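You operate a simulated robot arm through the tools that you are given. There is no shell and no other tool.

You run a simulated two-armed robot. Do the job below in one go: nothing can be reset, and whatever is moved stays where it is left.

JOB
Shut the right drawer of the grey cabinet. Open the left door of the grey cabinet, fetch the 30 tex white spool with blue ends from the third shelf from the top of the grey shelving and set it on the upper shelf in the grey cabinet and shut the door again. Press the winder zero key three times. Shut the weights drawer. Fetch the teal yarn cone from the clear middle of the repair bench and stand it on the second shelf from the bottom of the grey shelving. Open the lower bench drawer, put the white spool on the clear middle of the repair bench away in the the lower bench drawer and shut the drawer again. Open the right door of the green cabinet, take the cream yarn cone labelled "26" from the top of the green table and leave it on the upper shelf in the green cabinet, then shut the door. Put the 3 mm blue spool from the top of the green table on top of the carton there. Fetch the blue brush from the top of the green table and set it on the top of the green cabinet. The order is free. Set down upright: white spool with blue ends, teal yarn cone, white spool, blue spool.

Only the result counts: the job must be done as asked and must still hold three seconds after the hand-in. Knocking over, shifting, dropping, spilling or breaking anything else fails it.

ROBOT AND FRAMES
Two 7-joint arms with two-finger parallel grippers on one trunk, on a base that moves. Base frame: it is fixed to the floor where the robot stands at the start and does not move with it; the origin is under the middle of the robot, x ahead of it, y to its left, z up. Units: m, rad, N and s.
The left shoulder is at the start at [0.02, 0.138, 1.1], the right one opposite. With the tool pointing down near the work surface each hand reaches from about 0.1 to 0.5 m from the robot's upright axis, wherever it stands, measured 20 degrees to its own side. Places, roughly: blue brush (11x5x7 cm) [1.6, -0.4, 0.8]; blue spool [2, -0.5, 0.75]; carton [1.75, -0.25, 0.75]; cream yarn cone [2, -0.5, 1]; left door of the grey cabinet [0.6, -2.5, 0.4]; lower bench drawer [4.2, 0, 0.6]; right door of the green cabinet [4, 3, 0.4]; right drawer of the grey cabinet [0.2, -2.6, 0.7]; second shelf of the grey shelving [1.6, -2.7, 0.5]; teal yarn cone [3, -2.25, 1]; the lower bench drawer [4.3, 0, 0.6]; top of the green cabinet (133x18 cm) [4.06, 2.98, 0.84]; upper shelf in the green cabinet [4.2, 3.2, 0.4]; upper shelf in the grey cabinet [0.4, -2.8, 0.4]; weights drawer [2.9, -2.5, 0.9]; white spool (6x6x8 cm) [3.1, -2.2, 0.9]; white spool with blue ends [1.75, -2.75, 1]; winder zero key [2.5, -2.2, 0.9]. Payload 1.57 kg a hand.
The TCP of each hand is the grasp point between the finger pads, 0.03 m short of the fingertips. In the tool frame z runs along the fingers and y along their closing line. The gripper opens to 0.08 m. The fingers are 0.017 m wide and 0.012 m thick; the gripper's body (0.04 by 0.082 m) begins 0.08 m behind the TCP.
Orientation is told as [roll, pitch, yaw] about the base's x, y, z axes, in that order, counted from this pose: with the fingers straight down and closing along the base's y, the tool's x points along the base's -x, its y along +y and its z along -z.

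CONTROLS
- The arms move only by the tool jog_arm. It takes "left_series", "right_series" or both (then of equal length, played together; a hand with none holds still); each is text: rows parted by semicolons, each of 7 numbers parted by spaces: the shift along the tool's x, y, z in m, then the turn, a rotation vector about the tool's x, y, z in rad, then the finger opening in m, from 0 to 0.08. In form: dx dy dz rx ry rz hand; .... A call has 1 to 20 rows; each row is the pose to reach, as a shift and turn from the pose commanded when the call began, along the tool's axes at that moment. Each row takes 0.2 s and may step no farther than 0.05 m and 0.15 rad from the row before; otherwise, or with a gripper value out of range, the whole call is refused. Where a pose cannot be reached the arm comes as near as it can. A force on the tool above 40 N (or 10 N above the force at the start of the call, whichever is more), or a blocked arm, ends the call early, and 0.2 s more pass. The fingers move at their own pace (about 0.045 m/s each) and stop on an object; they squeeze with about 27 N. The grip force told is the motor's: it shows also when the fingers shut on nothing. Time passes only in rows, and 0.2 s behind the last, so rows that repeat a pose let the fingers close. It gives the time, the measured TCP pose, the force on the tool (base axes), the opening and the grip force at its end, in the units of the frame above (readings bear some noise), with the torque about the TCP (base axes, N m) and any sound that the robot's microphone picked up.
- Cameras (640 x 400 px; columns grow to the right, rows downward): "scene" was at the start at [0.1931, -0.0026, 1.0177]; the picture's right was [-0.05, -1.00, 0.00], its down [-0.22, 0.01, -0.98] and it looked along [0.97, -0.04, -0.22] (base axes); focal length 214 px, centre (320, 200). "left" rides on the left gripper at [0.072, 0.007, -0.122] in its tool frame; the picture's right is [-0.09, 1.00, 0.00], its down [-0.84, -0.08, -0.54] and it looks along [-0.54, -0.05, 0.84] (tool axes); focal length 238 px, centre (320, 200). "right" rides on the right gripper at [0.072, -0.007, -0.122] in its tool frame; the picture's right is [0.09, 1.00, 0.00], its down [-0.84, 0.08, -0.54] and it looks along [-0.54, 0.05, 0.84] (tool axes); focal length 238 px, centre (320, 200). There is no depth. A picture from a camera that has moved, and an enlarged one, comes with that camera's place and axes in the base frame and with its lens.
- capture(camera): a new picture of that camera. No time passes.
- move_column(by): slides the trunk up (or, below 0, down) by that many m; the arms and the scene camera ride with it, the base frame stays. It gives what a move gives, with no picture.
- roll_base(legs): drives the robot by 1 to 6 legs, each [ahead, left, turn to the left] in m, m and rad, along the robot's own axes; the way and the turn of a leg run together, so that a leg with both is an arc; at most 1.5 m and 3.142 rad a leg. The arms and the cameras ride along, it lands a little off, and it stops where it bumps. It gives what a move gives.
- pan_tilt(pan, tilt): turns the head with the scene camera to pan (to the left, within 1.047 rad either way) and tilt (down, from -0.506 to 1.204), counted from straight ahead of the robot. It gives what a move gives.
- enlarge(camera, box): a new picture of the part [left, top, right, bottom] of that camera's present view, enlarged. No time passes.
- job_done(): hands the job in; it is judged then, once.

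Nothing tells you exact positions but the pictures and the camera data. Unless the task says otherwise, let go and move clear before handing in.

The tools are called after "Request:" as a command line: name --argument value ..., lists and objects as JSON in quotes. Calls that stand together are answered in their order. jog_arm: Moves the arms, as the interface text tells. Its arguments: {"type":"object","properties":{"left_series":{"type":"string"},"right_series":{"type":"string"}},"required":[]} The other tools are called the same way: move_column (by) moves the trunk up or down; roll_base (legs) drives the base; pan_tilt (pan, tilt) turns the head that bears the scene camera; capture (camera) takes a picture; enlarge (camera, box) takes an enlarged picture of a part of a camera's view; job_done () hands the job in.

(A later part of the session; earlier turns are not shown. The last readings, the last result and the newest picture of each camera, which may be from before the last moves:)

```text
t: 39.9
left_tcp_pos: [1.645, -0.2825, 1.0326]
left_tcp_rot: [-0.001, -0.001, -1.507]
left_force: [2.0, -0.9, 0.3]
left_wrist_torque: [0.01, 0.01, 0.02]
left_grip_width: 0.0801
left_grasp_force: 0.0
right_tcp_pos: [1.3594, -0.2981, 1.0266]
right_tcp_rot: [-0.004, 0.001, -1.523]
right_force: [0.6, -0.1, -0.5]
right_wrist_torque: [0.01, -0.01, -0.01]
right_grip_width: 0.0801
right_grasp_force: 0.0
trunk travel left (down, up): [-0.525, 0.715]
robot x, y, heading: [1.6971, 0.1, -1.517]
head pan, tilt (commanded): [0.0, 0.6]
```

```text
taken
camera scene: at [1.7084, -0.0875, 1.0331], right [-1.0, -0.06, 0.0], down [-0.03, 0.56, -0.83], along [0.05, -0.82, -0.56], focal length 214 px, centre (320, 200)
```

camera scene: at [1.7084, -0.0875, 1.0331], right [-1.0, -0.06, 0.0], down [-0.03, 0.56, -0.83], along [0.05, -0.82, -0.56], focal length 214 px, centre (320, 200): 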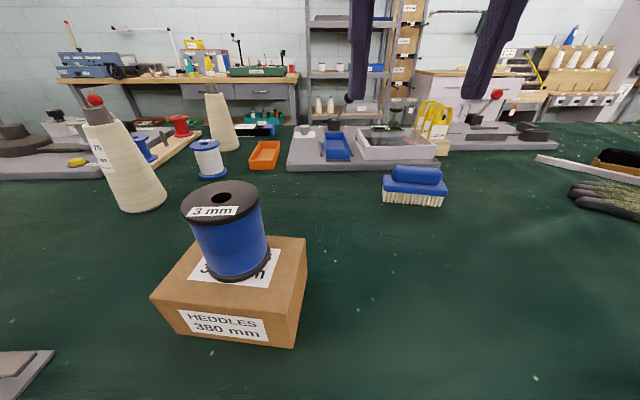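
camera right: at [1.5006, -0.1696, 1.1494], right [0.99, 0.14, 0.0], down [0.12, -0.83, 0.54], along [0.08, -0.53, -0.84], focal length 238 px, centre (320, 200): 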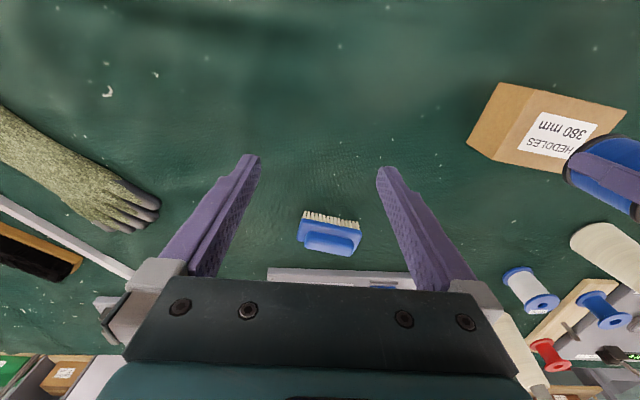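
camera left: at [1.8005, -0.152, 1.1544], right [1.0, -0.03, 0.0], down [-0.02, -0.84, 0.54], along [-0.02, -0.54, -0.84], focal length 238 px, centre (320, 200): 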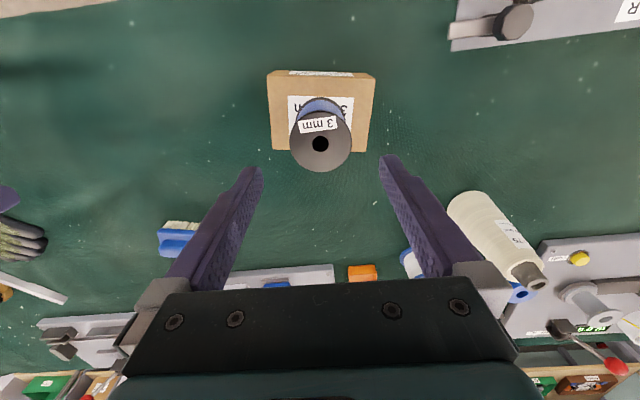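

I turn the right hand a quarter turn while moving it over the brush, and move the left hand out of the way.

Request:
jog_arm --left_series "0 0.015 -0.01 0 0 0 0.08; 0.005 0.03 -0.02 0 0 0 0.08; 0.01 0.045 -0.03 0 0 0 0.08; 0.02 0.06 -0.04 0 0 0 0.08; 0.03 0.08 -0.05 0 0 0 0.08; 0.04 0.1 -0.05 0 0 0 0.08; 0.05 0.12 -0.05 0 0 0 0.08; 0.05 0.14 -0.05 0 0 0 0.08; 0.05 0.15 -0.05 0 0 0 0.08; 0.05 0.15 -0.05 0 0 0 0.08; 0.05 0.15 -0.05 0 0 0 0.08" --right_series "-0.0143 0.0192 0 0 0 -0.1448 0.08; -0.0287 0.0385 0 0 0 -0.2896 0.08; -0.043 0.0577 0 0 0 -0.4344 0.08; -0.0574 0.077 0 0 0 -0.5792 0.08; -0.0717 0.0962 0 0 0 -0.724 0.08; -0.086 0.1154 0 0 0 -0.8688 0.08; -0.1004 0.1347 0 0 0 -1.0136 0.08; -0.1147 0.1539 0 0 0 -1.1584 0.08; -0.1291 0.1732 0 0 0 -1.3032 0.08; -0.1434 0.1924 0 0 0 -1.448 0.08; -0.1434 0.1924 0 0 0 -1.448 0.08"

Request:
capture --camera "right"

Request:
capture --camera "scene"

```text
t: 41.7
left_tcp_pos: [1.7644, -0.2121, 1.0496]
left_tcp_rot: [0.011, 0.097, -1.525]
left_force: [-0.1, -1.0, -0.3]
left_wrist_torque: [0.01, 0.01, -0.02]
left_grip_width: 0.0802
left_grasp_force: 0.0
right_tcp_pos: [1.4914, -0.3671, 0.9657]
right_tcp_rot: [0.118, 0.074, -0.449]
right_force: [-0.5, 0.1, 0.5]
right_wrist_torque: [-0.03, -0.02, 0.0]
right_grip_width: 0.0801
right_grasp_force: 0.1
right hand out of reach, approached as far as the arm can: row 7, 8
trunk travel left (down, up): [-0.525, 0.715]
robot x, y, heading: [1.7013, 0.0969, -1.516]
head pan, tilt (commanded): [0.0, 0.6]
stopped in row 8 (right hand): the arm was blocked; the commanded pose is now the measured one
```

```text
taken
camera right: at [1.4257, -0.3564, 1.0906], right [0.35, 0.93, 0.12], down [0.79, -0.37, 0.48], along [0.49, -0.07, -0.87], focal length 238 px, centre (320, 200)
```

right: 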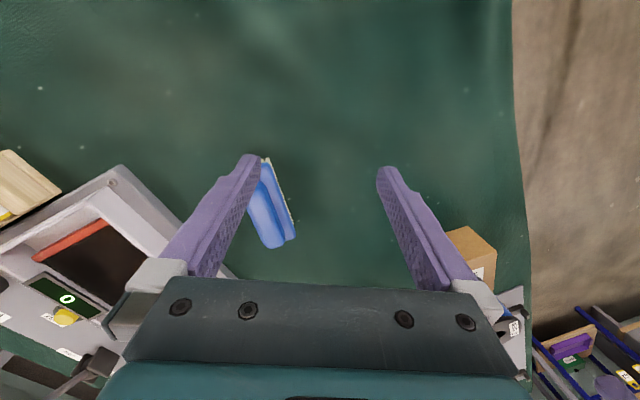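

```text
taken
camera scene: at [1.7081, -0.0875, 1.0331], right [-1.0, -0.06, 0.0], down [-0.03, 0.56, -0.83], along [0.05, -0.82, -0.56], focal length 214 px, centre (320, 200)
```

scene: 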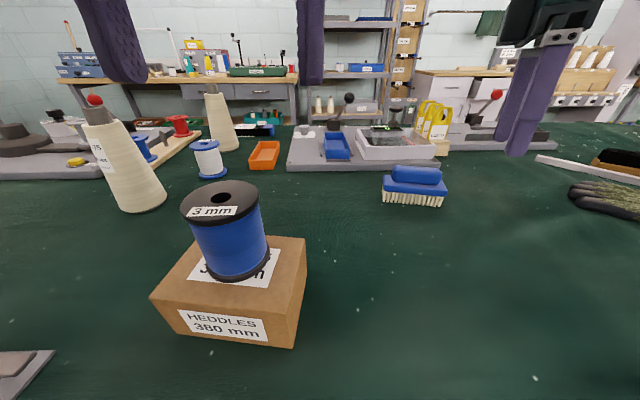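

The right arm reaches its limit at about 0.51 m from the axis, so the base must get a little closer. I raise the right hand and creep forward.

Request:
jog_arm --right_series "0.02 0 -0.04 0 0 0 0.08; 0.03 0 -0.06 0 0 0 0.08; 0.03 0 -0.06 0 0 0 0.08"

Request:
roll_base --legs '[[0.04, 0, 0]]'

Request:
roll_base --legs '[[0.03, 0, 0]]'

Request:
capture --camera "scene"

```text
t: 42.7
left_tcp_pos: [1.7655, -0.2107, 1.0497]
left_tcp_rot: [0.012, 0.095, -1.522]
left_force: [0.9, 0.4, 0.2]
left_wrist_torque: [0.04, -0.02, 0.0]
left_grip_width: 0.08
left_grasp_force: 0.1
right_tcp_pos: [1.4697, -0.3411, 0.9791]
right_tcp_rot: [0.218, 0.133, -0.425]
right_force: [0.0, 0.1, -0.3]
right_wrist_torque: [0.01, 0.0, 0.0]
right_grip_width: 0.0801
right_grasp_force: 0.1
trunk travel left (down, up): [-0.525, 0.715]
robot x, y, heading: [1.696, 0.0995, -1.516]
head pan, tilt (commanded): [0.0, 0.6]
stopped in row 3 (right hand): the arm was blocked; the commanded pose is now the measured one
```

```text
t: 43.5
left_tcp_pos: [1.7676, -0.2525, 1.0497]
left_tcp_rot: [0.011, 0.096, -1.524]
left_force: [-0.6, 0.3, -0.8]
left_wrist_torque: [0.02, -0.01, 0.01]
left_grip_width: 0.0801
left_grasp_force: 0.1
right_tcp_pos: [1.4709, -0.3815, 0.9799]
right_tcp_rot: [0.214, 0.133, -0.424]
right_force: [0.9, -0.1, -0.1]
right_wrist_torque: [0.01, -0.01, -0.02]
right_grip_width: 0.0801
right_grasp_force: 0.0
trunk travel left (down, up): [-0.525, 0.715]
robot x, y, heading: [1.7009, 0.0599, -1.518]
head pan, tilt (commanded): [0.0, 0.6]
```

```text
t: 44.4
left_tcp_pos: [1.7692, -0.2831, 1.0502]
left_tcp_rot: [0.009, 0.096, -1.526]
left_force: [0.3, 0.4, -0.3]
left_wrist_torque: [0.01, -0.04, -0.01]
left_grip_width: 0.0801
left_grasp_force: 0.0
right_tcp_pos: [1.4726, -0.4127, 0.9791]
right_tcp_rot: [0.216, 0.134, -0.426]
right_force: [-0.7, -0.4, -0.6]
right_wrist_torque: [-0.01, 0.0, 0.02]
right_grip_width: 0.08
right_grasp_force: 0.2
trunk travel left (down, up): [-0.525, 0.715]
robot x, y, heading: [1.7054, 0.0304, -1.516]
head pan, tilt (commanded): [0.0, 0.6]
```

```text
taken
camera scene: at [1.7124, -0.1582, 1.0331], right [-1.0, -0.06, 0.0], down [-0.03, 0.56, -0.83], along [0.05, -0.82, -0.56], focal length 214 px, centre (320, 200)
```

scene: 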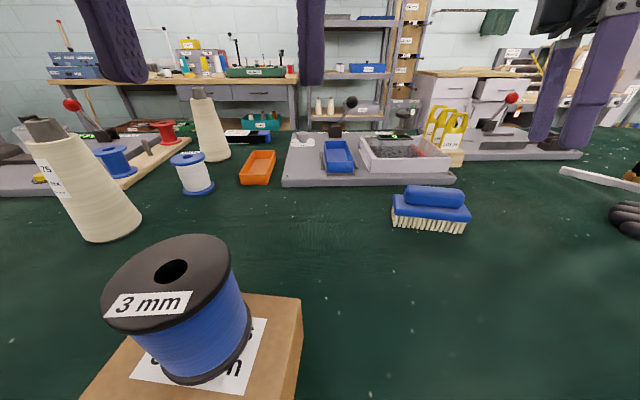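

The base is at y≈0.03 without bumping, and the wrist seems to hit a joint limit when turned that way. I unwind the right hand back to the neutral orientation first.

Request:
jog_arm --right_series "0.003 0.006 -0.002 0.015 -0.03 0.134 0.08; 0.006 0.012 -0.004 0.03 -0.059 0.267 0.08; 0.009 0.019 -0.006 0.045 -0.089 0.401 0.08; 0.012 0.025 -0.008 0.06 -0.119 0.535 0.08; 0.015 0.031 -0.01 0.076 -0.148 0.669 0.08; 0.018 0.038 -0.012 0.091 -0.178 0.802 0.08; 0.021 0.044 -0.014 0.106 -0.207 0.936 0.08; 0.0245 0.0503 -0.0166 0.121 -0.237 1.07 0.08; 0.0245 0.0503 -0.0166 0.121 -0.237 1.07 0.08"

Request:
capture --camera "right"

```text
t: 46.4
left_tcp_pos: [1.7691, -0.2819, 1.0507]
left_tcp_rot: [0.01, 0.096, -1.528]
left_force: [0.2, -0.1, -0.6]
left_wrist_torque: [-0.02, 0.03, -0.01]
left_grip_width: 0.0799
left_grasp_force: 0.0
right_tcp_pos: [1.4729, -0.3629, 1.0107]
right_tcp_rot: [0.0, 0.0, -1.517]
right_force: [-0.9, 0.4, 0.3]
right_wrist_torque: [-0.01, 0.02, 0.02]
right_grip_width: 0.0798
right_grasp_force: 0.0
right hand out of reach, approached as far as the arm can: row 1
trunk travel left (down, up): [-0.525, 0.715]
robot x, y, heading: [1.704, 0.0303, -1.512]
head pan, tilt (commanded): [0.0, 0.6]
```

```text
taken
camera right: at [1.4628, -0.2901, 1.1328], right [0.99, 0.14, 0.0], down [0.12, -0.83, 0.54], along [0.08, -0.54, -0.84], focal length 238 px, centre (320, 200)
```

right: 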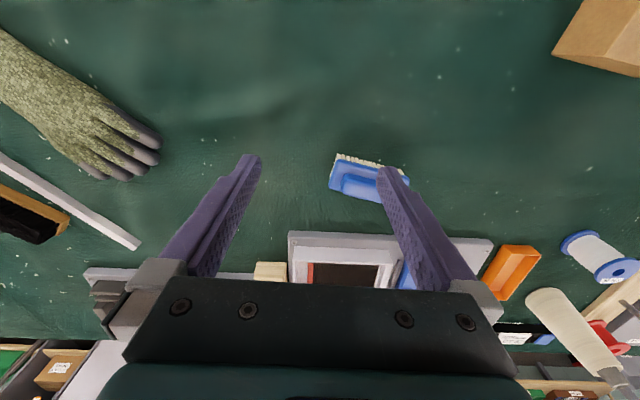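

Neutral again. Now I turn the right hand the other way (clockwise) while moving over the brush.

Request:
jog_arm --right_series "0 0 0 0 0 0.1416 0.08; 0 0.01 0 0 0 0.2832 0.08; 0 0.02 0 0 0 0.4248 0.08; -0.01 0.03 0 0 0 0.5663 0.08; -0.02 0.04 0 0 0 0.708 0.08; -0.03 0.05 0 0 0 0.8495 0.08; -0.04 0.06 0 0 0 0.991 0.08; -0.05 0.07 0 0 0 1.1327 0.08; -0.06 0.0813 0 0 0 1.2743 0.08; -0.0736 0.0813 0 0 0 1.4158 0.08; -0.0736 0.0813 0 0 0 1.5574 0.08; -0.0736 0.0813 0 0 0 1.699 0.08; -0.0736 0.0813 0 0 0 1.699 0.08"

Request:
capture --camera "right"

Request:
capture --camera "scene"

```text
t: 49.2
left_tcp_pos: [1.7685, -0.2829, 1.0503]
left_tcp_rot: [0.011, 0.095, -1.524]
left_force: [0.1, 0.8, -0.5]
left_wrist_torque: [0.01, 0.01, 0.01]
left_grip_width: 0.08
left_grasp_force: 0.0
right_tcp_pos: [1.5571, -0.4321, 1.0095]
right_tcp_rot: [0.0, 0.001, 3.067]
right_force: [0.3, -0.2, -1.2]
right_wrist_torque: [-0.01, 0.02, 0.02]
right_grip_width: 0.0798
right_grasp_force: 0.1
trunk travel left (down, up): [-0.525, 0.715]
robot x, y, heading: [1.7021, 0.0306, -1.512]
head pan, tilt (commanded): [0.0, 0.6]
```

```text
taken
camera right: at [1.63, -0.4295, 1.1318], right [0.02, -1.0, 0.0], down [-0.84, -0.01, 0.54], along [-0.54, -0.01, -0.84], focal length 238 px, centre (320, 200)
```

right: 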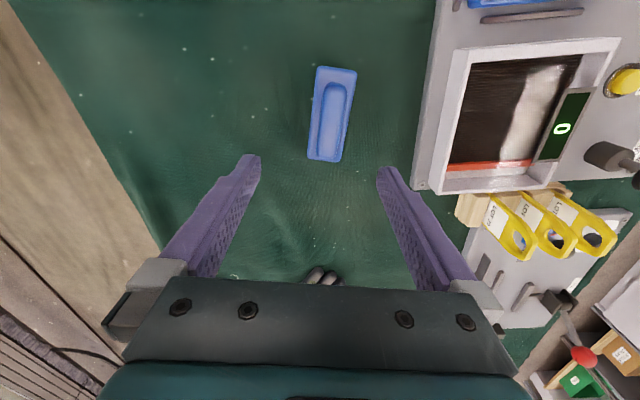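

```text
taken
camera scene: at [1.7124, -0.1579, 1.033], right [-1.0, -0.06, 0.0], down [-0.03, 0.56, -0.83], along [0.05, -0.82, -0.56], focal length 214 px, centre (320, 200)
```

scene: 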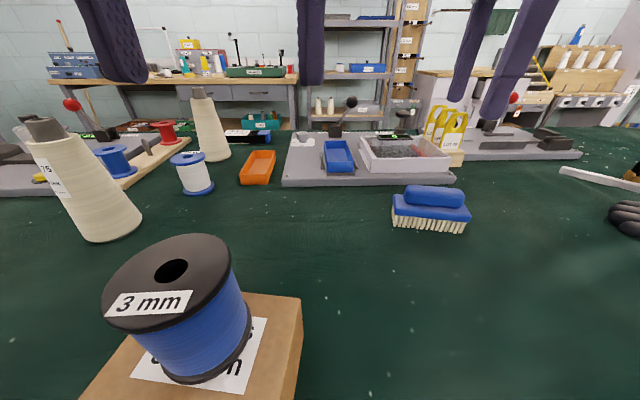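

The hand is now oriented across the brush. I zoom in for fine alignment.

Request:
enlarge --camera "right" --box '[260, 50, 420, 180]'

Request:
enlarge --camera "scene" --box '[370, 160, 500, 250]'

```text
3.08 times, centred on (340, 115) of right
camera zoom: at [1.63, -0.4295, 1.1318], right [0.02, -1.0, 0.0], down [-0.84, -0.01, 0.54], along [-0.54, -0.01, -0.84], focal length 733 px, centre (258, 462)
```

zoom: 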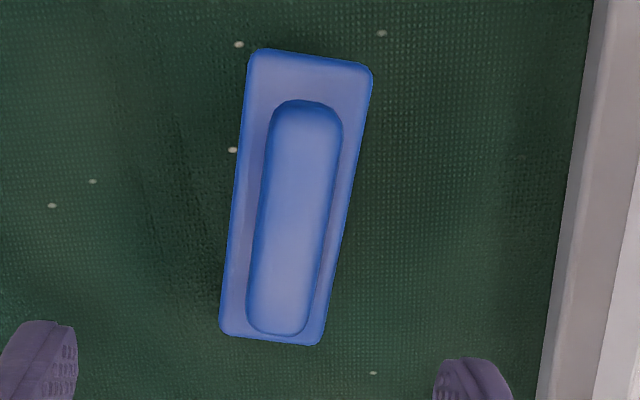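

```text
4.44 times, centred on (435, 205) of scene
camera zoom: at [1.7124, -0.1579, 1.033], right [-1.0, -0.06, 0.0], down [-0.03, 0.56, -0.83], along [0.05, -0.82, -0.56], focal length 953 px, centre (-191, 178)
```

zoom: 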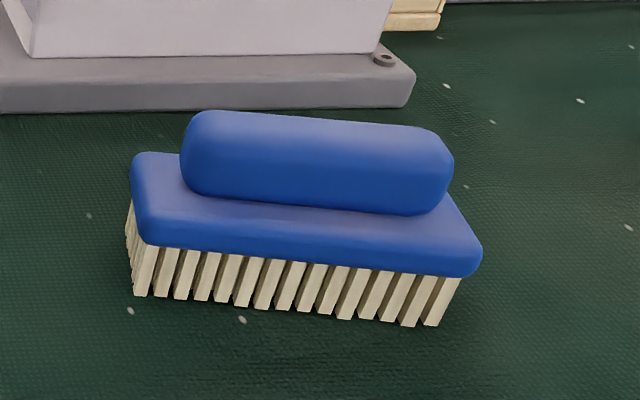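

Brush centre refined to about (1.561, -0.440). I descend and grip it across its plate.

Request:
jog_arm --right_series "0.0046 0.0077 0.04 0 0 0 0.08; 0.0046 0.0077 0.08 0 0 0 0.08; 0.0046 0.0077 0.12 0 0 0 0.08; 0.0046 0.0077 0.15 0 0 0 0.08; 0.0046 0.0077 0.161 0 0 0 0.08; 0.0046 0.0077 0.161 0 0 0 0.06; 0.0046 0.0077 0.161 0 0 0 0.03; 0.0046 0.0077 0.161 0 0 0 0.03; 0.0046 0.0077 0.161 0 0 0 0.03; 0.0046 0.0077 0.161 0 0 0 0.03"

Request:
capture --camera "right"

Request:
enlarge --camera "scene" --box '[340, 80, 540, 260]'

```text
t: 51.4
left_tcp_pos: [1.7684, -0.2829, 1.0508]
left_tcp_rot: [0.012, 0.095, -1.524]
left_force: [-0.6, 0.6, -0.6]
left_wrist_torque: [-0.03, -0.03, -0.01]
left_grip_width: 0.08
left_grasp_force: 0.1
right_tcp_pos: [1.5625, -0.439, 0.8468]
right_tcp_rot: [0.0, -0.002, 3.067]
right_force: [-0.6, -0.7, -0.1]
right_wrist_torque: [-0.02, -0.03, 0.0]
right_grip_width: 0.0412
right_grasp_force: 27.2
trunk travel left (down, up): [-0.525, 0.715]
robot x, y, heading: [1.7024, 0.0266, -1.513]
head pan, tilt (commanded): [0.0, 0.6]
```

```text
taken
camera right: at [1.6341, -0.4366, 0.9685], right [0.02, -1.0, 0.0], down [-0.84, -0.02, 0.54], along [-0.54, -0.01, -0.84], focal length 238 px, centre (320, 200)
```

right: 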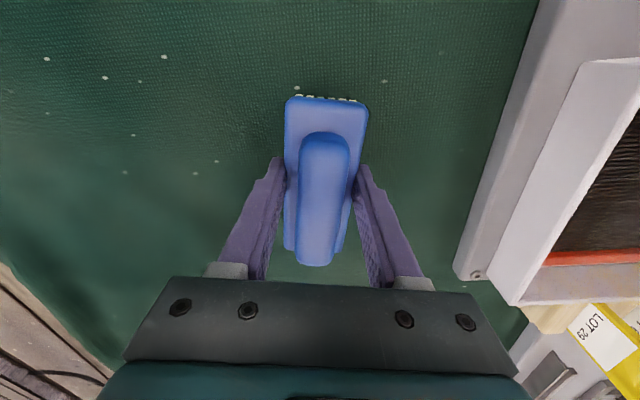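

```text
2.22 times, centred on (440, 170) of scene
camera zoom: at [1.7124, -0.1578, 1.033], right [-1.0, -0.06, 0.0], down [-0.03, 0.56, -0.83], along [0.05, -0.82, -0.57], focal length 477 px, centre (53, 267)
```

zoom: 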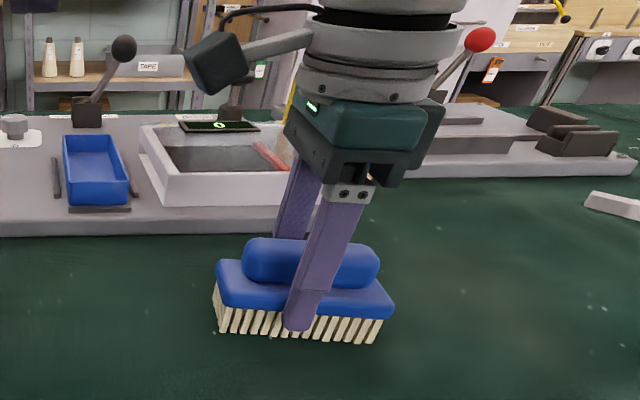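

The brush is held (41 mm). I lift it, pull the hands in, and back away from the table.

Request:
jog_arm --right_series "0 0 -0.04 0 0 0 0.03; 0 0 -0.08 0 0 0 0.03; 0 0 -0.12 0 0 0 0.03; 0 0 -0.16 0 0 0 0.03; 0 -0.04 -0.2 0 0 0 0.03; 0 -0.08 -0.22 0 0 0 0.03; 0 -0.12 -0.22 0 0 0 0.03; 0 -0.12 -0.22 0 0 0 0.03" --left_series "0 0 -0.03 0.01 -0.095 0 0.08; 0 0 -0.05 0.01 -0.095 0 0.08; 0 0 -0.05 0.01 -0.095 0 0.08; 0 0 -0.05 0.01 -0.095 0 0.08; 0 0 -0.05 0.01 -0.095 0 0.08; 0 0 -0.05 0.01 -0.095 0 0.08; 0 0 -0.05 0.01 -0.095 0 0.08; 0 0 -0.05 0.01 -0.095 0 0.08"

Request:
roll_base --legs '[[-0.55, 0, 0]]'

Request:
capture --camera "scene"

Request:
capture --camera "right"

```text
refused: row 5 steps farther than a row can; nothing moved
```

```text
t: 54.5
left_tcp_pos: [1.7382, 0.2522, 1.0501]
left_tcp_rot: [0.014, 0.097, -1.528]
left_force: [-0.3, 0.3, -0.3]
left_wrist_torque: [-0.01, -0.01, 0.0]
left_grip_width: 0.0801
left_grasp_force: 0.0
right_tcp_pos: [1.5305, 0.0949, 0.8482]
right_tcp_rot: [0.0, 0.001, 3.062]
right_force: [-0.9, 0.3, 0.4]
right_wrist_torque: [0.04, 0.0, 0.01]
right_grip_width: 0.0415
right_grasp_force: 27.0
trunk travel left (down, up): [-0.525, 0.715]
robot x, y, heading: [1.6706, 0.5614, -1.519]
head pan, tilt (commanded): [0.0, 0.6]
```

```text
taken
camera scene: at [1.682, 0.3765, 1.033], right [-1.0, -0.05, 0.0], down [-0.03, 0.56, -0.82], along [0.04, -0.82, -0.57], focal length 214 px, centre (320, 200)
```

scene: 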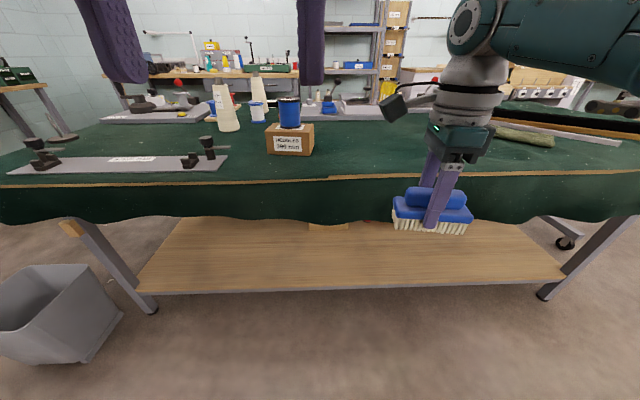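

```text
taken
camera right: at [1.6027, 0.0979, 0.9686], right [0.01, -1.0, 0.0], down [-0.84, -0.01, 0.54], along [-0.54, -0.01, -0.84], focal length 238 px, centre (320, 200)
```

right: 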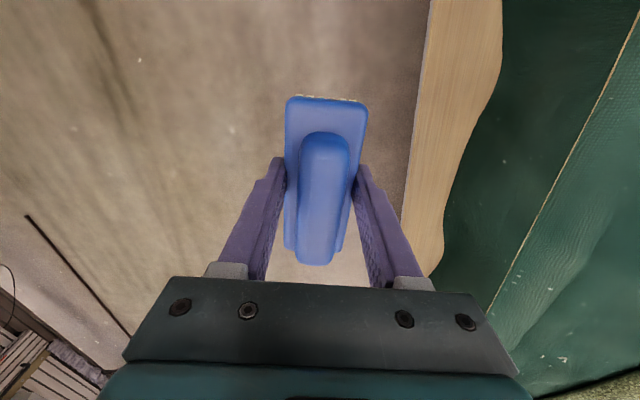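

My lift was refused (one row too long) and the base moved with the brush still low; luckily it only slid over clear cloth, and carton with spool and the rest look undisturbed. Now I lift the brush properly before anything else.

Request:
jog_arm --right_series "0 0 -0.04 0 0 0 0.03; 0 0 -0.08 0 0 0 0.03; 0 0 -0.12 0 0 0 0.03; 0 0 -0.16 0 0 0 0.03; 0 -0.03 -0.19 0 0 0 0.03; 0 -0.06 -0.21 0 0 0 0.03; 0 -0.1 -0.21 0 0 0 0.03; 0 -0.1 -0.21 0 0 0 0.03" --left_series "0 0 -0.03 0.01 -0.095 0 0.08; 0 0 -0.05 0.01 -0.095 0 0.08; 0 0 -0.05 0.01 -0.095 0 0.08; 0 0 -0.05 0.01 -0.095 0 0.08; 0 0 -0.05 0.01 -0.095 0 0.08; 0 0 -0.05 0.01 -0.095 0 0.08; 0 0 -0.05 0.01 -0.095 0 0.08; 0 0 -0.05 0.01 -0.095 0 0.08"

Request:
enlarge --camera "scene" --box '[80, 80, 340, 240]'

Request:
enlarge --camera "scene" --box '[380, 80, 640, 240]'

```text
t: 55.2
left_tcp_pos: [1.7404, 0.2575, 1.0477]
left_tcp_rot: [0.005, 0.167, -1.528]
left_force: [0.2, -0.2, 0.8]
left_wrist_torque: [-0.01, -0.02, 0.01]
left_grip_width: 0.08
left_grasp_force: 0.0
right_tcp_pos: [1.5334, 0.0951, 0.9319]
right_tcp_rot: [-0.002, -0.001, 3.065]
right_force: [-0.2, 0.1, -1.1]
right_wrist_torque: [-0.01, -0.02, 0.02]
right_grip_width: 0.0414
right_grasp_force: 27.0
trunk travel left (down, up): [-0.525, 0.715]
robot x, y, heading: [1.6756, 0.5618, -1.513]
head pan, tilt (commanded): [0.0, 0.6]
stopped in row 3 (left hand): the arm was blocked; the commanded pose is now the measured one
```

```text
2.46 times, centred on (210, 160) of scene
camera zoom: at [1.682, 0.3765, 1.033], right [-1.0, -0.05, 0.0], down [-0.03, 0.56, -0.82], along [0.04, -0.82, -0.57], focal length 528 px, centre (591, 298)
```

zoom: 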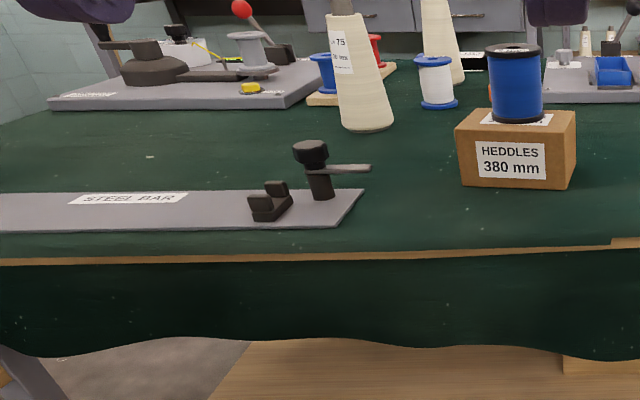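

```text
2.46 times, centred on (510, 160) of scene
camera zoom: at [1.682, 0.3765, 1.033], right [-1.0, -0.05, 0.0], down [-0.03, 0.56, -0.82], along [0.04, -0.82, -0.57], focal length 528 px, centre (-148, 298)
```

zoom: 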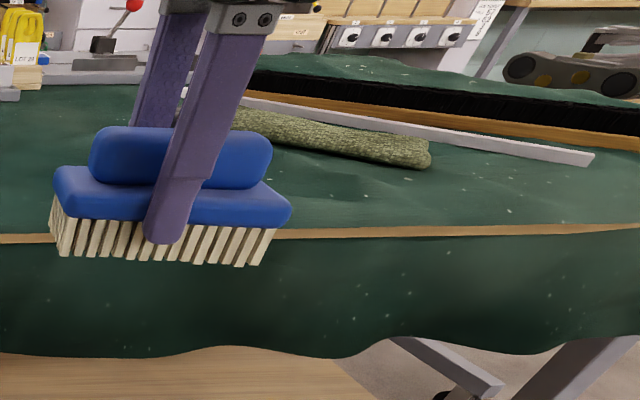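

The left arm met a limit (too close and high); everything on the table is intact. I move the left hand outward/down a bit and finish lifting the brush with the right.

Request:
jog_arm --right_series "0 0 -0.04 0 0 0 0.03; 0 0 -0.08 0 0 0 0.03; 0 0 -0.12 0 0 0 0.03; 0 0 -0.12 0 0 0 0.03"

Request:
jog_arm --left_series "-0.02 0.02 0.01 0 -0.04 0 0.08; -0.04 0.04 0.02 0 -0.08 0 0.08; -0.06 0.06 0.03 0 -0.12 0 0.08; -0.07 0.07 0.03 0 -0.165 0 0.08; -0.07 0.07 0.03 0 -0.165 0 0.08"

```text
t: 56.4
left_tcp_pos: [1.7407, 0.2585, 1.0489]
left_tcp_rot: [0.005, 0.169, -1.526]
left_force: [1.0, -0.4, 0.5]
left_wrist_torque: [-0.03, -0.01, 0.04]
left_grip_width: 0.0801
left_grasp_force: 0.1
right_tcp_pos: [1.5255, 0.1042, 1.0255]
right_tcp_rot: [-0.067, -0.008, 3.05]
right_force: [-0.5, -0.4, -1.0]
right_wrist_torque: [-0.02, 0.0, -0.02]
right_grip_width: 0.0416
right_grasp_force: 26.9
trunk travel left (down, up): [-0.525, 0.715]
robot x, y, heading: [1.6723, 0.5619, -1.511]
head pan, tilt (commanded): [0.0, 0.6]
stopped in row 4 (right hand): the arm was blocked; the commanded pose is now the measured one
```

```text
t: 57.6
left_tcp_pos: [1.8122, 0.1966, 1.0087]
left_tcp_rot: [0.004, 0.001, -1.529]
left_force: [0.0, 0.4, -0.3]
left_wrist_torque: [0.03, 0.0, -0.02]
left_grip_width: 0.0798
left_grasp_force: 0.0
right_tcp_pos: [1.5249, 0.1029, 1.0271]
right_tcp_rot: [-0.065, -0.007, 3.048]
right_force: [-0.2, -0.1, -0.9]
right_wrist_torque: [0.01, 0.0, -0.01]
right_grip_width: 0.0411
right_grasp_force: 27.0
trunk travel left (down, up): [-0.525, 0.715]
robot x, y, heading: [1.6734, 0.5628, -1.516]
head pan, tilt (commanded): [0.0, 0.6]
```

Vertical-tool poses seem capped about 0.12 m below shoulder height, so I use the column for extra height. I raise the trunk by 0.25 and drive around the far end of the table.

Request:
move_column --by 0.25

Request:
pan_tilt --pan 0.9 --tilt 0.6

Request:
capture --camera "scene"

```text
t: 60.2
left_tcp_pos: [1.8118, 0.1971, 1.2572]
left_tcp_rot: [0.005, 0.001, -1.528]
left_force: [0.6, 0.9, 0.7]
left_wrist_torque: [0.0, -0.02, -0.02]
left_grip_width: 0.0801
left_grasp_force: 0.0
right_tcp_pos: [1.5252, 0.1026, 1.2753]
right_tcp_rot: [-0.066, -0.009, 3.049]
right_force: [0.1, 0.4, -1.9]
right_wrist_torque: [0.04, -0.01, -0.01]
right_grip_width: 0.041
right_grasp_force: 26.9
trunk travel left (down, up): [-0.775, 0.465]
robot x, y, heading: [1.6745, 0.5628, -1.518]
head pan, tilt (commanded): [0.0, 0.6]
```

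```text
t: 61.4
left_tcp_pos: [1.8126, 0.1966, 1.2588]
left_tcp_rot: [0.002, 0.001, -1.529]
left_force: [0.8, -0.6, 0.1]
left_wrist_torque: [-0.03, 0.0, 0.02]
left_grip_width: 0.0801
left_grasp_force: 0.0
right_tcp_pos: [1.5265, 0.1032, 1.2767]
right_tcp_rot: [-0.066, -0.008, 3.048]
right_force: [0.5, 0.3, -1.8]
right_wrist_torque: [0.02, -0.03, -0.01]
right_grip_width: 0.0412
right_grasp_force: 26.8
trunk travel left (down, up): [-0.775, 0.465]
robot x, y, heading: [1.6697, 0.5635, -1.517]
head pan, tilt (commanded): [0.901, 0.6]
```

```text
taken
camera scene: at [1.7494, 0.4134, 1.283], right [-0.58, -0.82, 0.0], down [-0.46, 0.33, -0.83], along [0.67, -0.48, -0.56], focal length 214 px, centre (320, 200)
```

scene: 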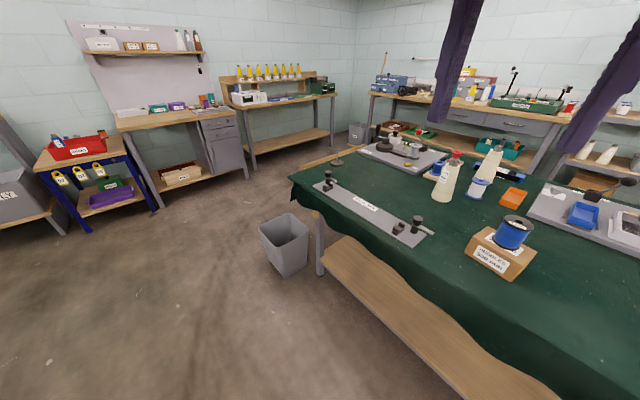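

I see the bin at about (2.72, 0.03), the table's end at x≈2.6, and free floor beyond. I drive around the table's far end to its south side and turn to face it.

Request:
roll_base --legs '[[0, 0.9, 0], [0, 0.85, 0], [1.0, 0, 0], [0.9, 0, 0]]'

Request:
capture --camera "scene"

```text
t: 79.5
left_tcp_pos: [3.6459, -1.6123, 1.2581]
left_tcp_rot: [0.004, 0.001, -1.571]
left_force: [0.0, -0.4, 0.9]
left_wrist_torque: [-0.04, -0.01, 0.02]
left_grip_width: 0.0799
left_grasp_force: 0.1
right_tcp_pos: [3.355, -1.693, 1.2768]
right_tcp_rot: [-0.067, -0.009, 3.007]
right_force: [0.5, -0.9, -0.7]
right_wrist_torque: [-0.03, 0.01, -0.01]
right_grip_width: 0.0411
right_grasp_force: 26.5
trunk travel left (down, up): [-0.775, 0.465]
robot x, y, heading: [3.5156, -1.2406, -1.558]
head pan, tilt (commanded): [0.901, 0.6]
```

```text
taken
camera scene: at [3.5911, -1.3932, 1.283], right [-0.61, -0.79, 0.0], down [-0.45, 0.35, -0.83], along [0.65, -0.51, -0.56], focal length 214 px, centre (320, 200)
```

scene: 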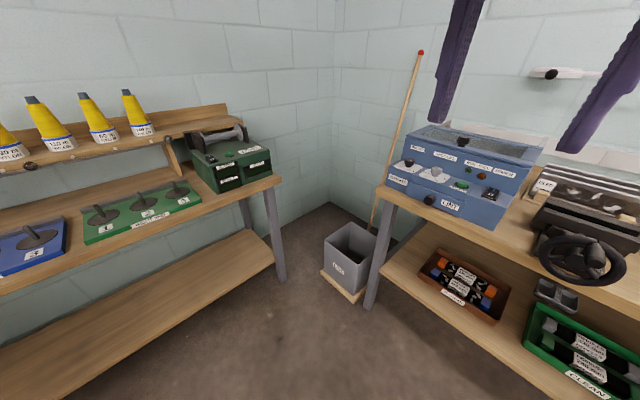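

I'm east of the table facing the south wall benches. I look at the repair bench from here for later planning.

Request:
pan_tilt --pan -0.35 --tilt 0.45

Request:
capture --camera "scene"

Request:
enlarge --camera "scene" --box '[160, 100, 480, 300]'

```text
t: 80.9
left_tcp_pos: [3.6444, -1.612, 1.2588]
left_tcp_rot: [0.003, 0.001, -1.571]
left_force: [0.4, -0.3, -0.2]
left_wrist_torque: [0.04, -0.01, 0.01]
left_grip_width: 0.0801
left_grasp_force: 0.0
right_tcp_pos: [3.3539, -1.6927, 1.2761]
right_tcp_rot: [-0.066, -0.009, 3.006]
right_force: [-0.1, 0.4, -0.4]
right_wrist_torque: [-0.02, 0.02, 0.0]
right_grip_width: 0.041
right_grasp_force: 27.1
trunk travel left (down, up): [-0.775, 0.465]
robot x, y, heading: [3.5198, -1.2465, -1.561]
head pan, tilt (commanded): [-0.351, 0.45]
```

```text
taken
camera scene: at [3.4907, -1.4258, 1.2966], right [-0.94, 0.33, 0.0], down [0.14, 0.41, -0.9], along [-0.3, -0.85, -0.44], focal length 214 px, centre (320, 200)
```

scene: 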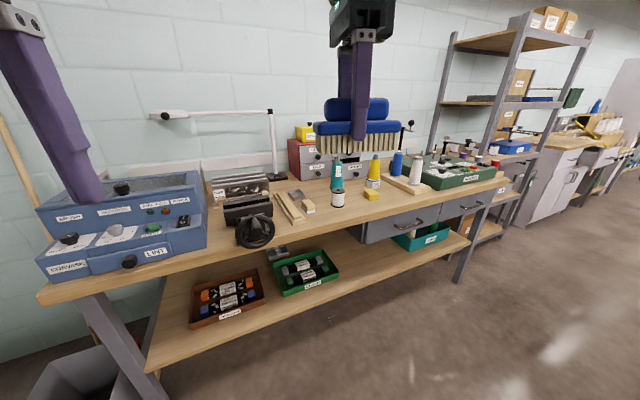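

```text
2.00 times, centred on (320, 200) of scene
camera zoom: at [3.4907, -1.4258, 1.2966], right [-0.94, 0.33, 0.0], down [0.14, 0.41, -0.9], along [-0.3, -0.85, -0.44], focal length 429 px, centre (320, 200)
```

zoom: 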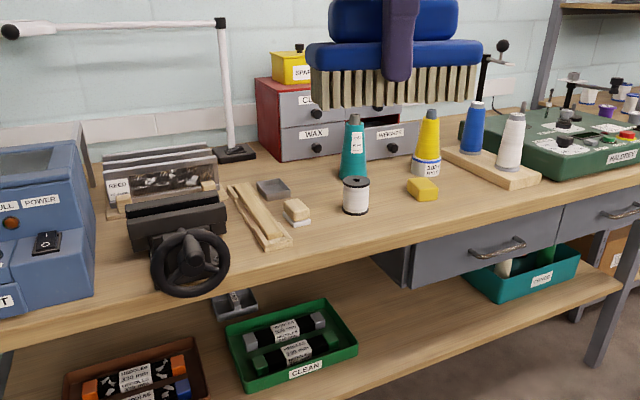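

The repair bench holds the red weights cabinet, teal cone, white spool, and green winder device. Now I turn around to face the green table from its south side.

Request:
roll_base --legs '[[0, 0, 3.1]]'

Request:
pan_tilt --pan 0.7 --tilt 0.5

Request:
capture --camera "scene"

```text
t: 88.5
left_tcp_pos: [3.4168, -0.8628, 1.2579]
left_tcp_rot: [0.004, 0.002, 1.515]
left_force: [-0.4, -0.6, -0.7]
left_wrist_torque: [-0.01, -0.01, 0.03]
left_grip_width: 0.0802
left_grasp_force: 0.0
right_tcp_pos: [3.7109, -0.7993, 1.2755]
right_tcp_rot: [-0.067, -0.008, -0.192]
right_force: [-0.5, 0.2, -1.7]
right_wrist_torque: [0.01, 0.01, 0.01]
right_grip_width: 0.0413
right_grasp_force: 27.4
trunk travel left (down, up): [-0.775, 0.465]
robot x, y, heading: [3.5228, -1.2418, 1.528]
head pan, tilt (commanded): [-0.351, 0.45]
```

```text
t: 89.8
left_tcp_pos: [3.4161, -0.863, 1.2579]
left_tcp_rot: [0.004, 0.002, 1.515]
left_force: [-0.6, 1.0, -0.7]
left_wrist_torque: [0.02, -0.02, 0.02]
left_grip_width: 0.0799
left_grasp_force: 0.2
right_tcp_pos: [3.7112, -0.798, 1.2753]
right_tcp_rot: [-0.066, -0.008, -0.192]
right_force: [-0.5, 1.4, -1.3]
right_wrist_torque: [0.01, 0.04, 0.02]
right_grip_width: 0.0411
right_grasp_force: 27.2
trunk travel left (down, up): [-0.775, 0.465]
robot x, y, heading: [3.5158, -1.2432, 1.522]
head pan, tilt (commanded): [0.7, 0.499]
```

```text
taken
camera scene: at [3.4692, -1.0674, 1.2921], right [0.79, 0.61, 0.0], down [0.29, -0.38, -0.88], along [-0.53, 0.7, -0.48], focal length 214 px, centre (320, 200)
```

scene: 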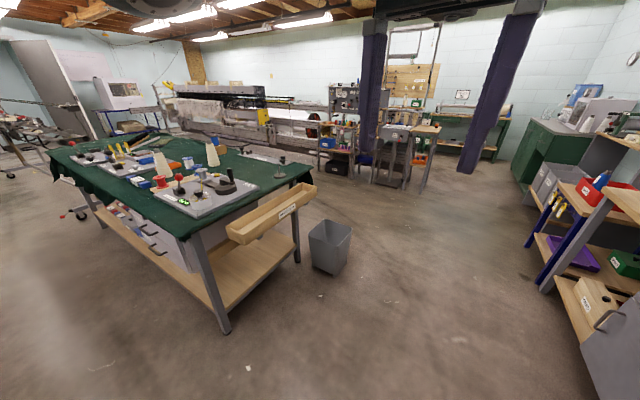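

The table's south-east corner is about (2.69, -0.83). I back slightly and strafe along the south side to the cones.

Request:
roll_base --legs '[[-0.1, 0, 0], [0, 1.4, 0]]'

Request:
pan_tilt --pan 0.0 --tilt 0.6

Request:
capture --camera "scene"

Request:
enlarge --camera "scene" --box '[220, 80, 460, 280]'

```text
t: 97.7
left_tcp_pos: [1.9853, -0.8876, 1.2582]
left_tcp_rot: [0.002, 0.003, 1.494]
left_force: [-0.3, 0.0, 0.1]
left_wrist_torque: [0.0, 0.0, 0.01]
left_grip_width: 0.0799
left_grasp_force: 0.1
right_tcp_pos: [2.281, -0.8273, 1.2763]
right_tcp_rot: [-0.068, -0.009, -0.211]
right_force: [-0.4, 0.1, -1.9]
right_wrist_torque: [0.02, 0.02, 0.03]
right_grip_width: 0.0412
right_grasp_force: 27.4
trunk travel left (down, up): [-0.775, 0.465]
robot x, y, heading: [2.0809, -1.2682, 1.51]
head pan, tilt (commanded): [0.7, 0.499]
```

```text
t: 98.8
left_tcp_pos: [1.9867, -0.8843, 1.2578]
left_tcp_rot: [0.004, 0.004, 1.496]
left_force: [0.4, -0.4, -0.6]
left_wrist_torque: [-0.05, -0.02, 0.01]
left_grip_width: 0.0801
left_grasp_force: 0.1
right_tcp_pos: [2.2801, -0.828, 1.2758]
right_tcp_rot: [-0.067, -0.01, -0.212]
right_force: [0.1, 0.3, -0.6]
right_wrist_torque: [-0.02, 0.0, 0.02]
right_grip_width: 0.0412
right_grasp_force: 26.8
trunk travel left (down, up): [-0.775, 0.465]
robot x, y, heading: [2.0835, -1.2637, 1.508]
head pan, tilt (commanded): [0.0, 0.6]
```

```text
taken
camera scene: at [2.0934, -1.0762, 1.283], right [1.0, -0.06, 0.0], down [-0.04, -0.56, -0.83], along [0.05, 0.82, -0.56], focal length 214 px, centre (320, 200)
```

scene: 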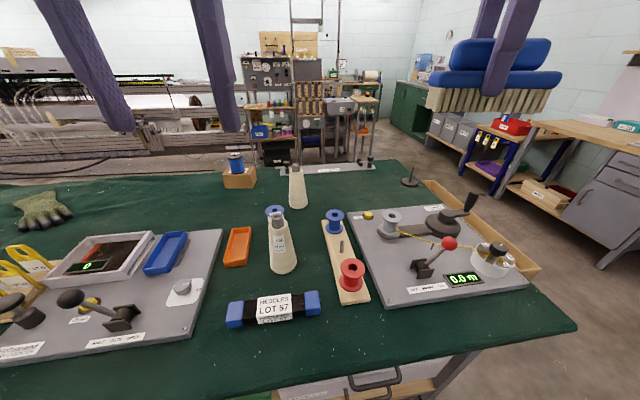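

```text
2.00 times, centred on (340, 180) of scene
camera zoom: at [2.0934, -1.0762, 1.283], right [1.0, -0.06, 0.0], down [-0.04, -0.56, -0.83], along [0.05, 0.82, -0.56], focal length 429 px, centre (280, 240)
```

zoom: 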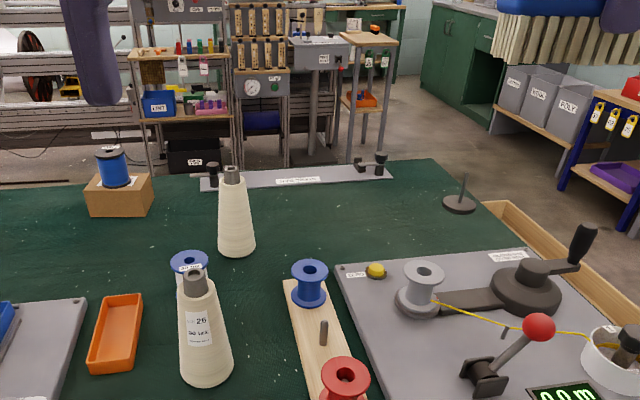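

The near cone here is clearly labelled 26, standing at about (2.01, -0.655) with its tip near z 0.95. I'll grasp it from the side with a forward-tilted left hand so I can later set it inside the cabinet; first I lower the trunk and tilt the hand.

Request:
move_column --by -0.2

Request:
jog_arm --left_series "0 0 0 0 -0.13 0 0.08; 0 0 0 0 -0.26 0 0.08; 0 0 0 0 -0.39 0 0.08; 0 0 0 0 -0.52 0 0.08; 0 0 0 0 -0.65 0 0.08; 0 0 0 0 -0.78 0 0.08; 0 0 0 0 -0.91 0 0.08; 0 0 0 0 -1.04 0 0.08; 0 0 0 0 -1.04 0 0.08"

Request:
capture --camera "left"

Request:
capture --camera "scene"

```text
t: 101.0
left_tcp_pos: [1.9854, -0.8865, 1.0574]
left_tcp_rot: [0.002, 0.002, 1.494]
left_force: [0.5, -0.4, 0.3]
left_wrist_torque: [0.0, -0.04, -0.03]
left_grip_width: 0.0799
left_grasp_force: 0.1
right_tcp_pos: [2.2815, -0.8279, 1.0753]
right_tcp_rot: [-0.066, -0.009, -0.212]
right_force: [-0.3, 0.8, -0.6]
right_wrist_torque: [0.06, 0.0, -0.03]
right_grip_width: 0.0412
right_grasp_force: 26.9
trunk travel left (down, up): [-0.575, 0.665]
robot x, y, heading: [2.0854, -1.2667, 1.504]
head pan, tilt (commanded): [0.0, 0.6]
```

```text
t: 103.0
left_tcp_pos: [1.9869, -0.8852, 1.0576]
left_tcp_rot: [0.009, -1.038, 1.487]
left_force: [-0.1, -0.9, -0.4]
left_wrist_torque: [0.04, 0.01, 0.0]
left_grip_width: 0.0799
left_grasp_force: 0.0
right_tcp_pos: [2.2808, -0.8276, 1.076]
right_tcp_rot: [-0.065, -0.008, -0.211]
right_force: [-0.3, -0.6, -1.8]
right_wrist_torque: [-0.03, -0.02, 0.0]
right_grip_width: 0.0414
right_grasp_force: 26.8
trunk travel left (down, up): [-0.575, 0.665]
robot x, y, heading: [2.0811, -1.2715, 1.505]
head pan, tilt (commanded): [0.0, 0.6]
```

```text
taken
camera left: at [1.9709, -1.0267, 1.0571], right [-0.99, 0.12, 0.08], down [0.08, -0.05, 1.0], along [0.12, 0.99, 0.04], focal length 238 px, centre (320, 200)
```

left: 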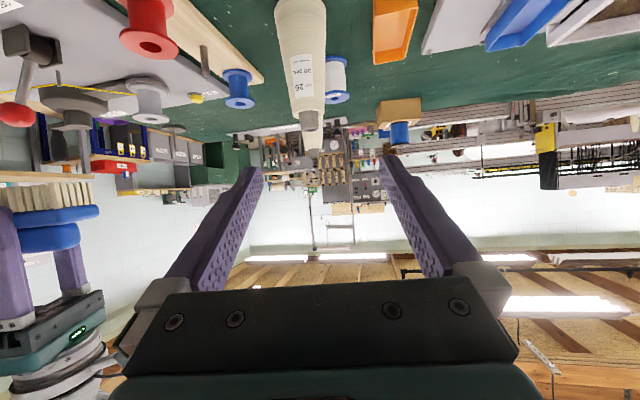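

```text
taken
camera scene: at [2.0935, -1.0762, 1.083], right [1.0, -0.06, 0.0], down [-0.04, -0.56, -0.83], along [0.05, 0.82, -0.57], focal length 214 px, centre (320, 200)
```

scene: 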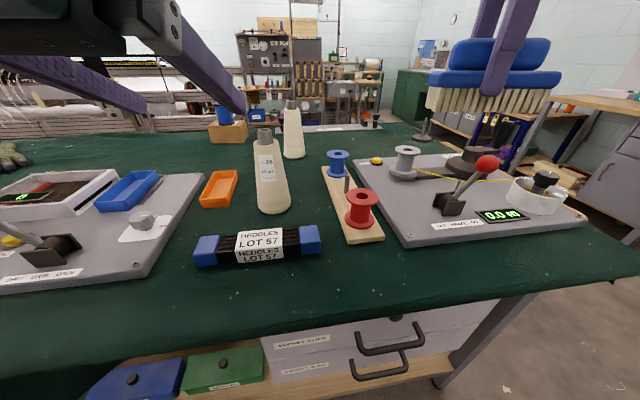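

The tilt works. I zoom in to locate the cone precisely from both cameras.

Request:
enlarge --camera "scene" --box '[220, 110, 340, 230]'

Request:
enlarge --camera "left" --box '[240, 0, 400, 160]'

```text
3.33 times, centred on (280, 170) of scene
camera zoom: at [2.0935, -1.0762, 1.083], right [1.0, -0.06, 0.0], down [-0.04, -0.56, -0.83], along [0.05, 0.82, -0.57], focal length 715 px, centre (453, 300)
```

zoom: 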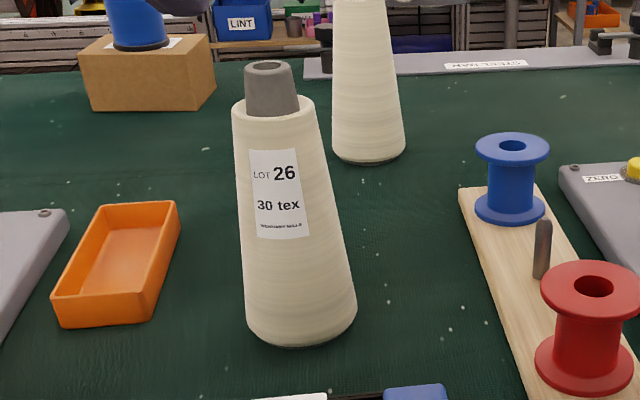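

```text
2.50 times, centred on (320, 80) of left
camera zoom: at [1.9709, -1.0267, 1.0571], right [-0.99, 0.12, 0.08], down [0.08, -0.05, 1.0], along [0.12, 0.99, 0.04], focal length 596 px, centre (320, 500)
```

zoom: 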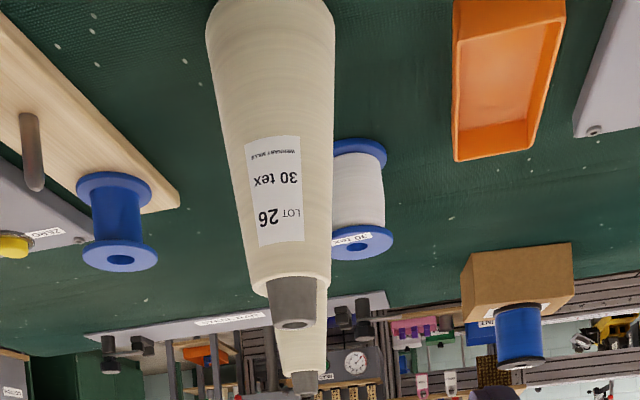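

It's "LOT 26, 30 tex"; its axis is at about (2.016, -0.67), tip z≈0.97. I move the base 6 cm closer and reduce the tilt to 45° so the wrist camera clears the heddle pack below.

Request:
roll_base --legs '[[0.06, 0, 0]]'

Request:
jog_arm --left_series "0 0 0 0 0.13 0 0.08; 0 0 0 0 0.253 0 0.08; 0 0 0 0 0.253 0 0.08"

Request:
enlarge --camera "left" --box '[200, 0, 440, 160]'

Request:
enlarge --camera "scene" --box '[200, 80, 360, 240]'

```text
t: 103.9
left_tcp_pos: [1.9912, -0.8235, 1.059]
left_tcp_rot: [0.009, -1.037, 1.486]
left_force: [-0.1, 0.5, -0.4]
left_wrist_torque: [0.01, 0.01, -0.04]
left_grip_width: 0.0798
left_grasp_force: 0.1
right_tcp_pos: [2.286, -0.7665, 1.0765]
right_tcp_rot: [-0.067, -0.01, -0.214]
right_force: [-0.1, -0.3, -1.1]
right_wrist_torque: [0.0, 0.02, -0.01]
right_grip_width: 0.0414
right_grasp_force: 27.4
trunk travel left (down, up): [-0.575, 0.665]
robot x, y, heading: [2.0844, -1.2051, 1.504]
head pan, tilt (commanded): [0.0, 0.6]
```

```text
t: 104.7
left_tcp_pos: [1.9909, -0.8229, 1.0575]
left_tcp_rot: [0.004, -0.78, 1.489]
left_force: [-0.4, 0.3, 0.0]
left_wrist_torque: [0.03, -0.05, 0.02]
left_grip_width: 0.0801
left_grasp_force: 0.1
right_tcp_pos: [2.2861, -0.7669, 1.0753]
right_tcp_rot: [-0.069, -0.009, -0.212]
right_force: [-0.8, 0.1, -1.2]
right_wrist_torque: [-0.02, 0.01, 0.0]
right_grip_width: 0.0415
right_grasp_force: 27.3
trunk travel left (down, up): [-0.575, 0.665]
robot x, y, heading: [2.088, -1.2057, 1.509]
head pan, tilt (commanded): [0.0, 0.6]
```

```text
2.50 times, centred on (320, 80) of left
camera zoom: at [1.9755, -0.9618, 1.093], right [-0.99, 0.14, 0.07], down [0.1, 0.2, 0.97], along [0.12, 0.97, -0.22], focal length 596 px, centre (320, 500)
```

zoom: 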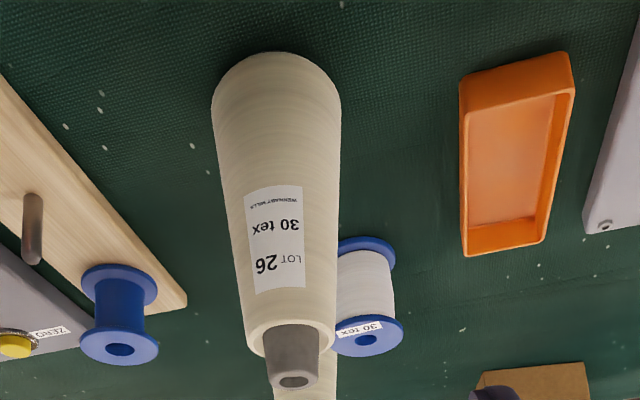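

```text
2.50 times, centred on (280, 160) of scene
camera zoom: at [2.0977, -1.0159, 1.083], right [1.0, -0.07, 0.0], down [-0.04, -0.56, -0.83], along [0.05, 0.82, -0.57], focal length 536 px, centre (420, 300)
```

zoom: 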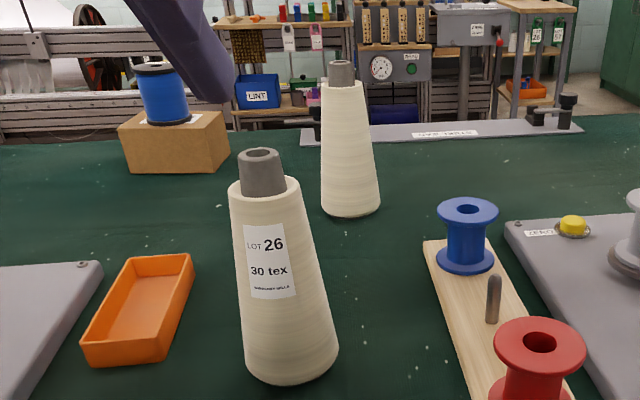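

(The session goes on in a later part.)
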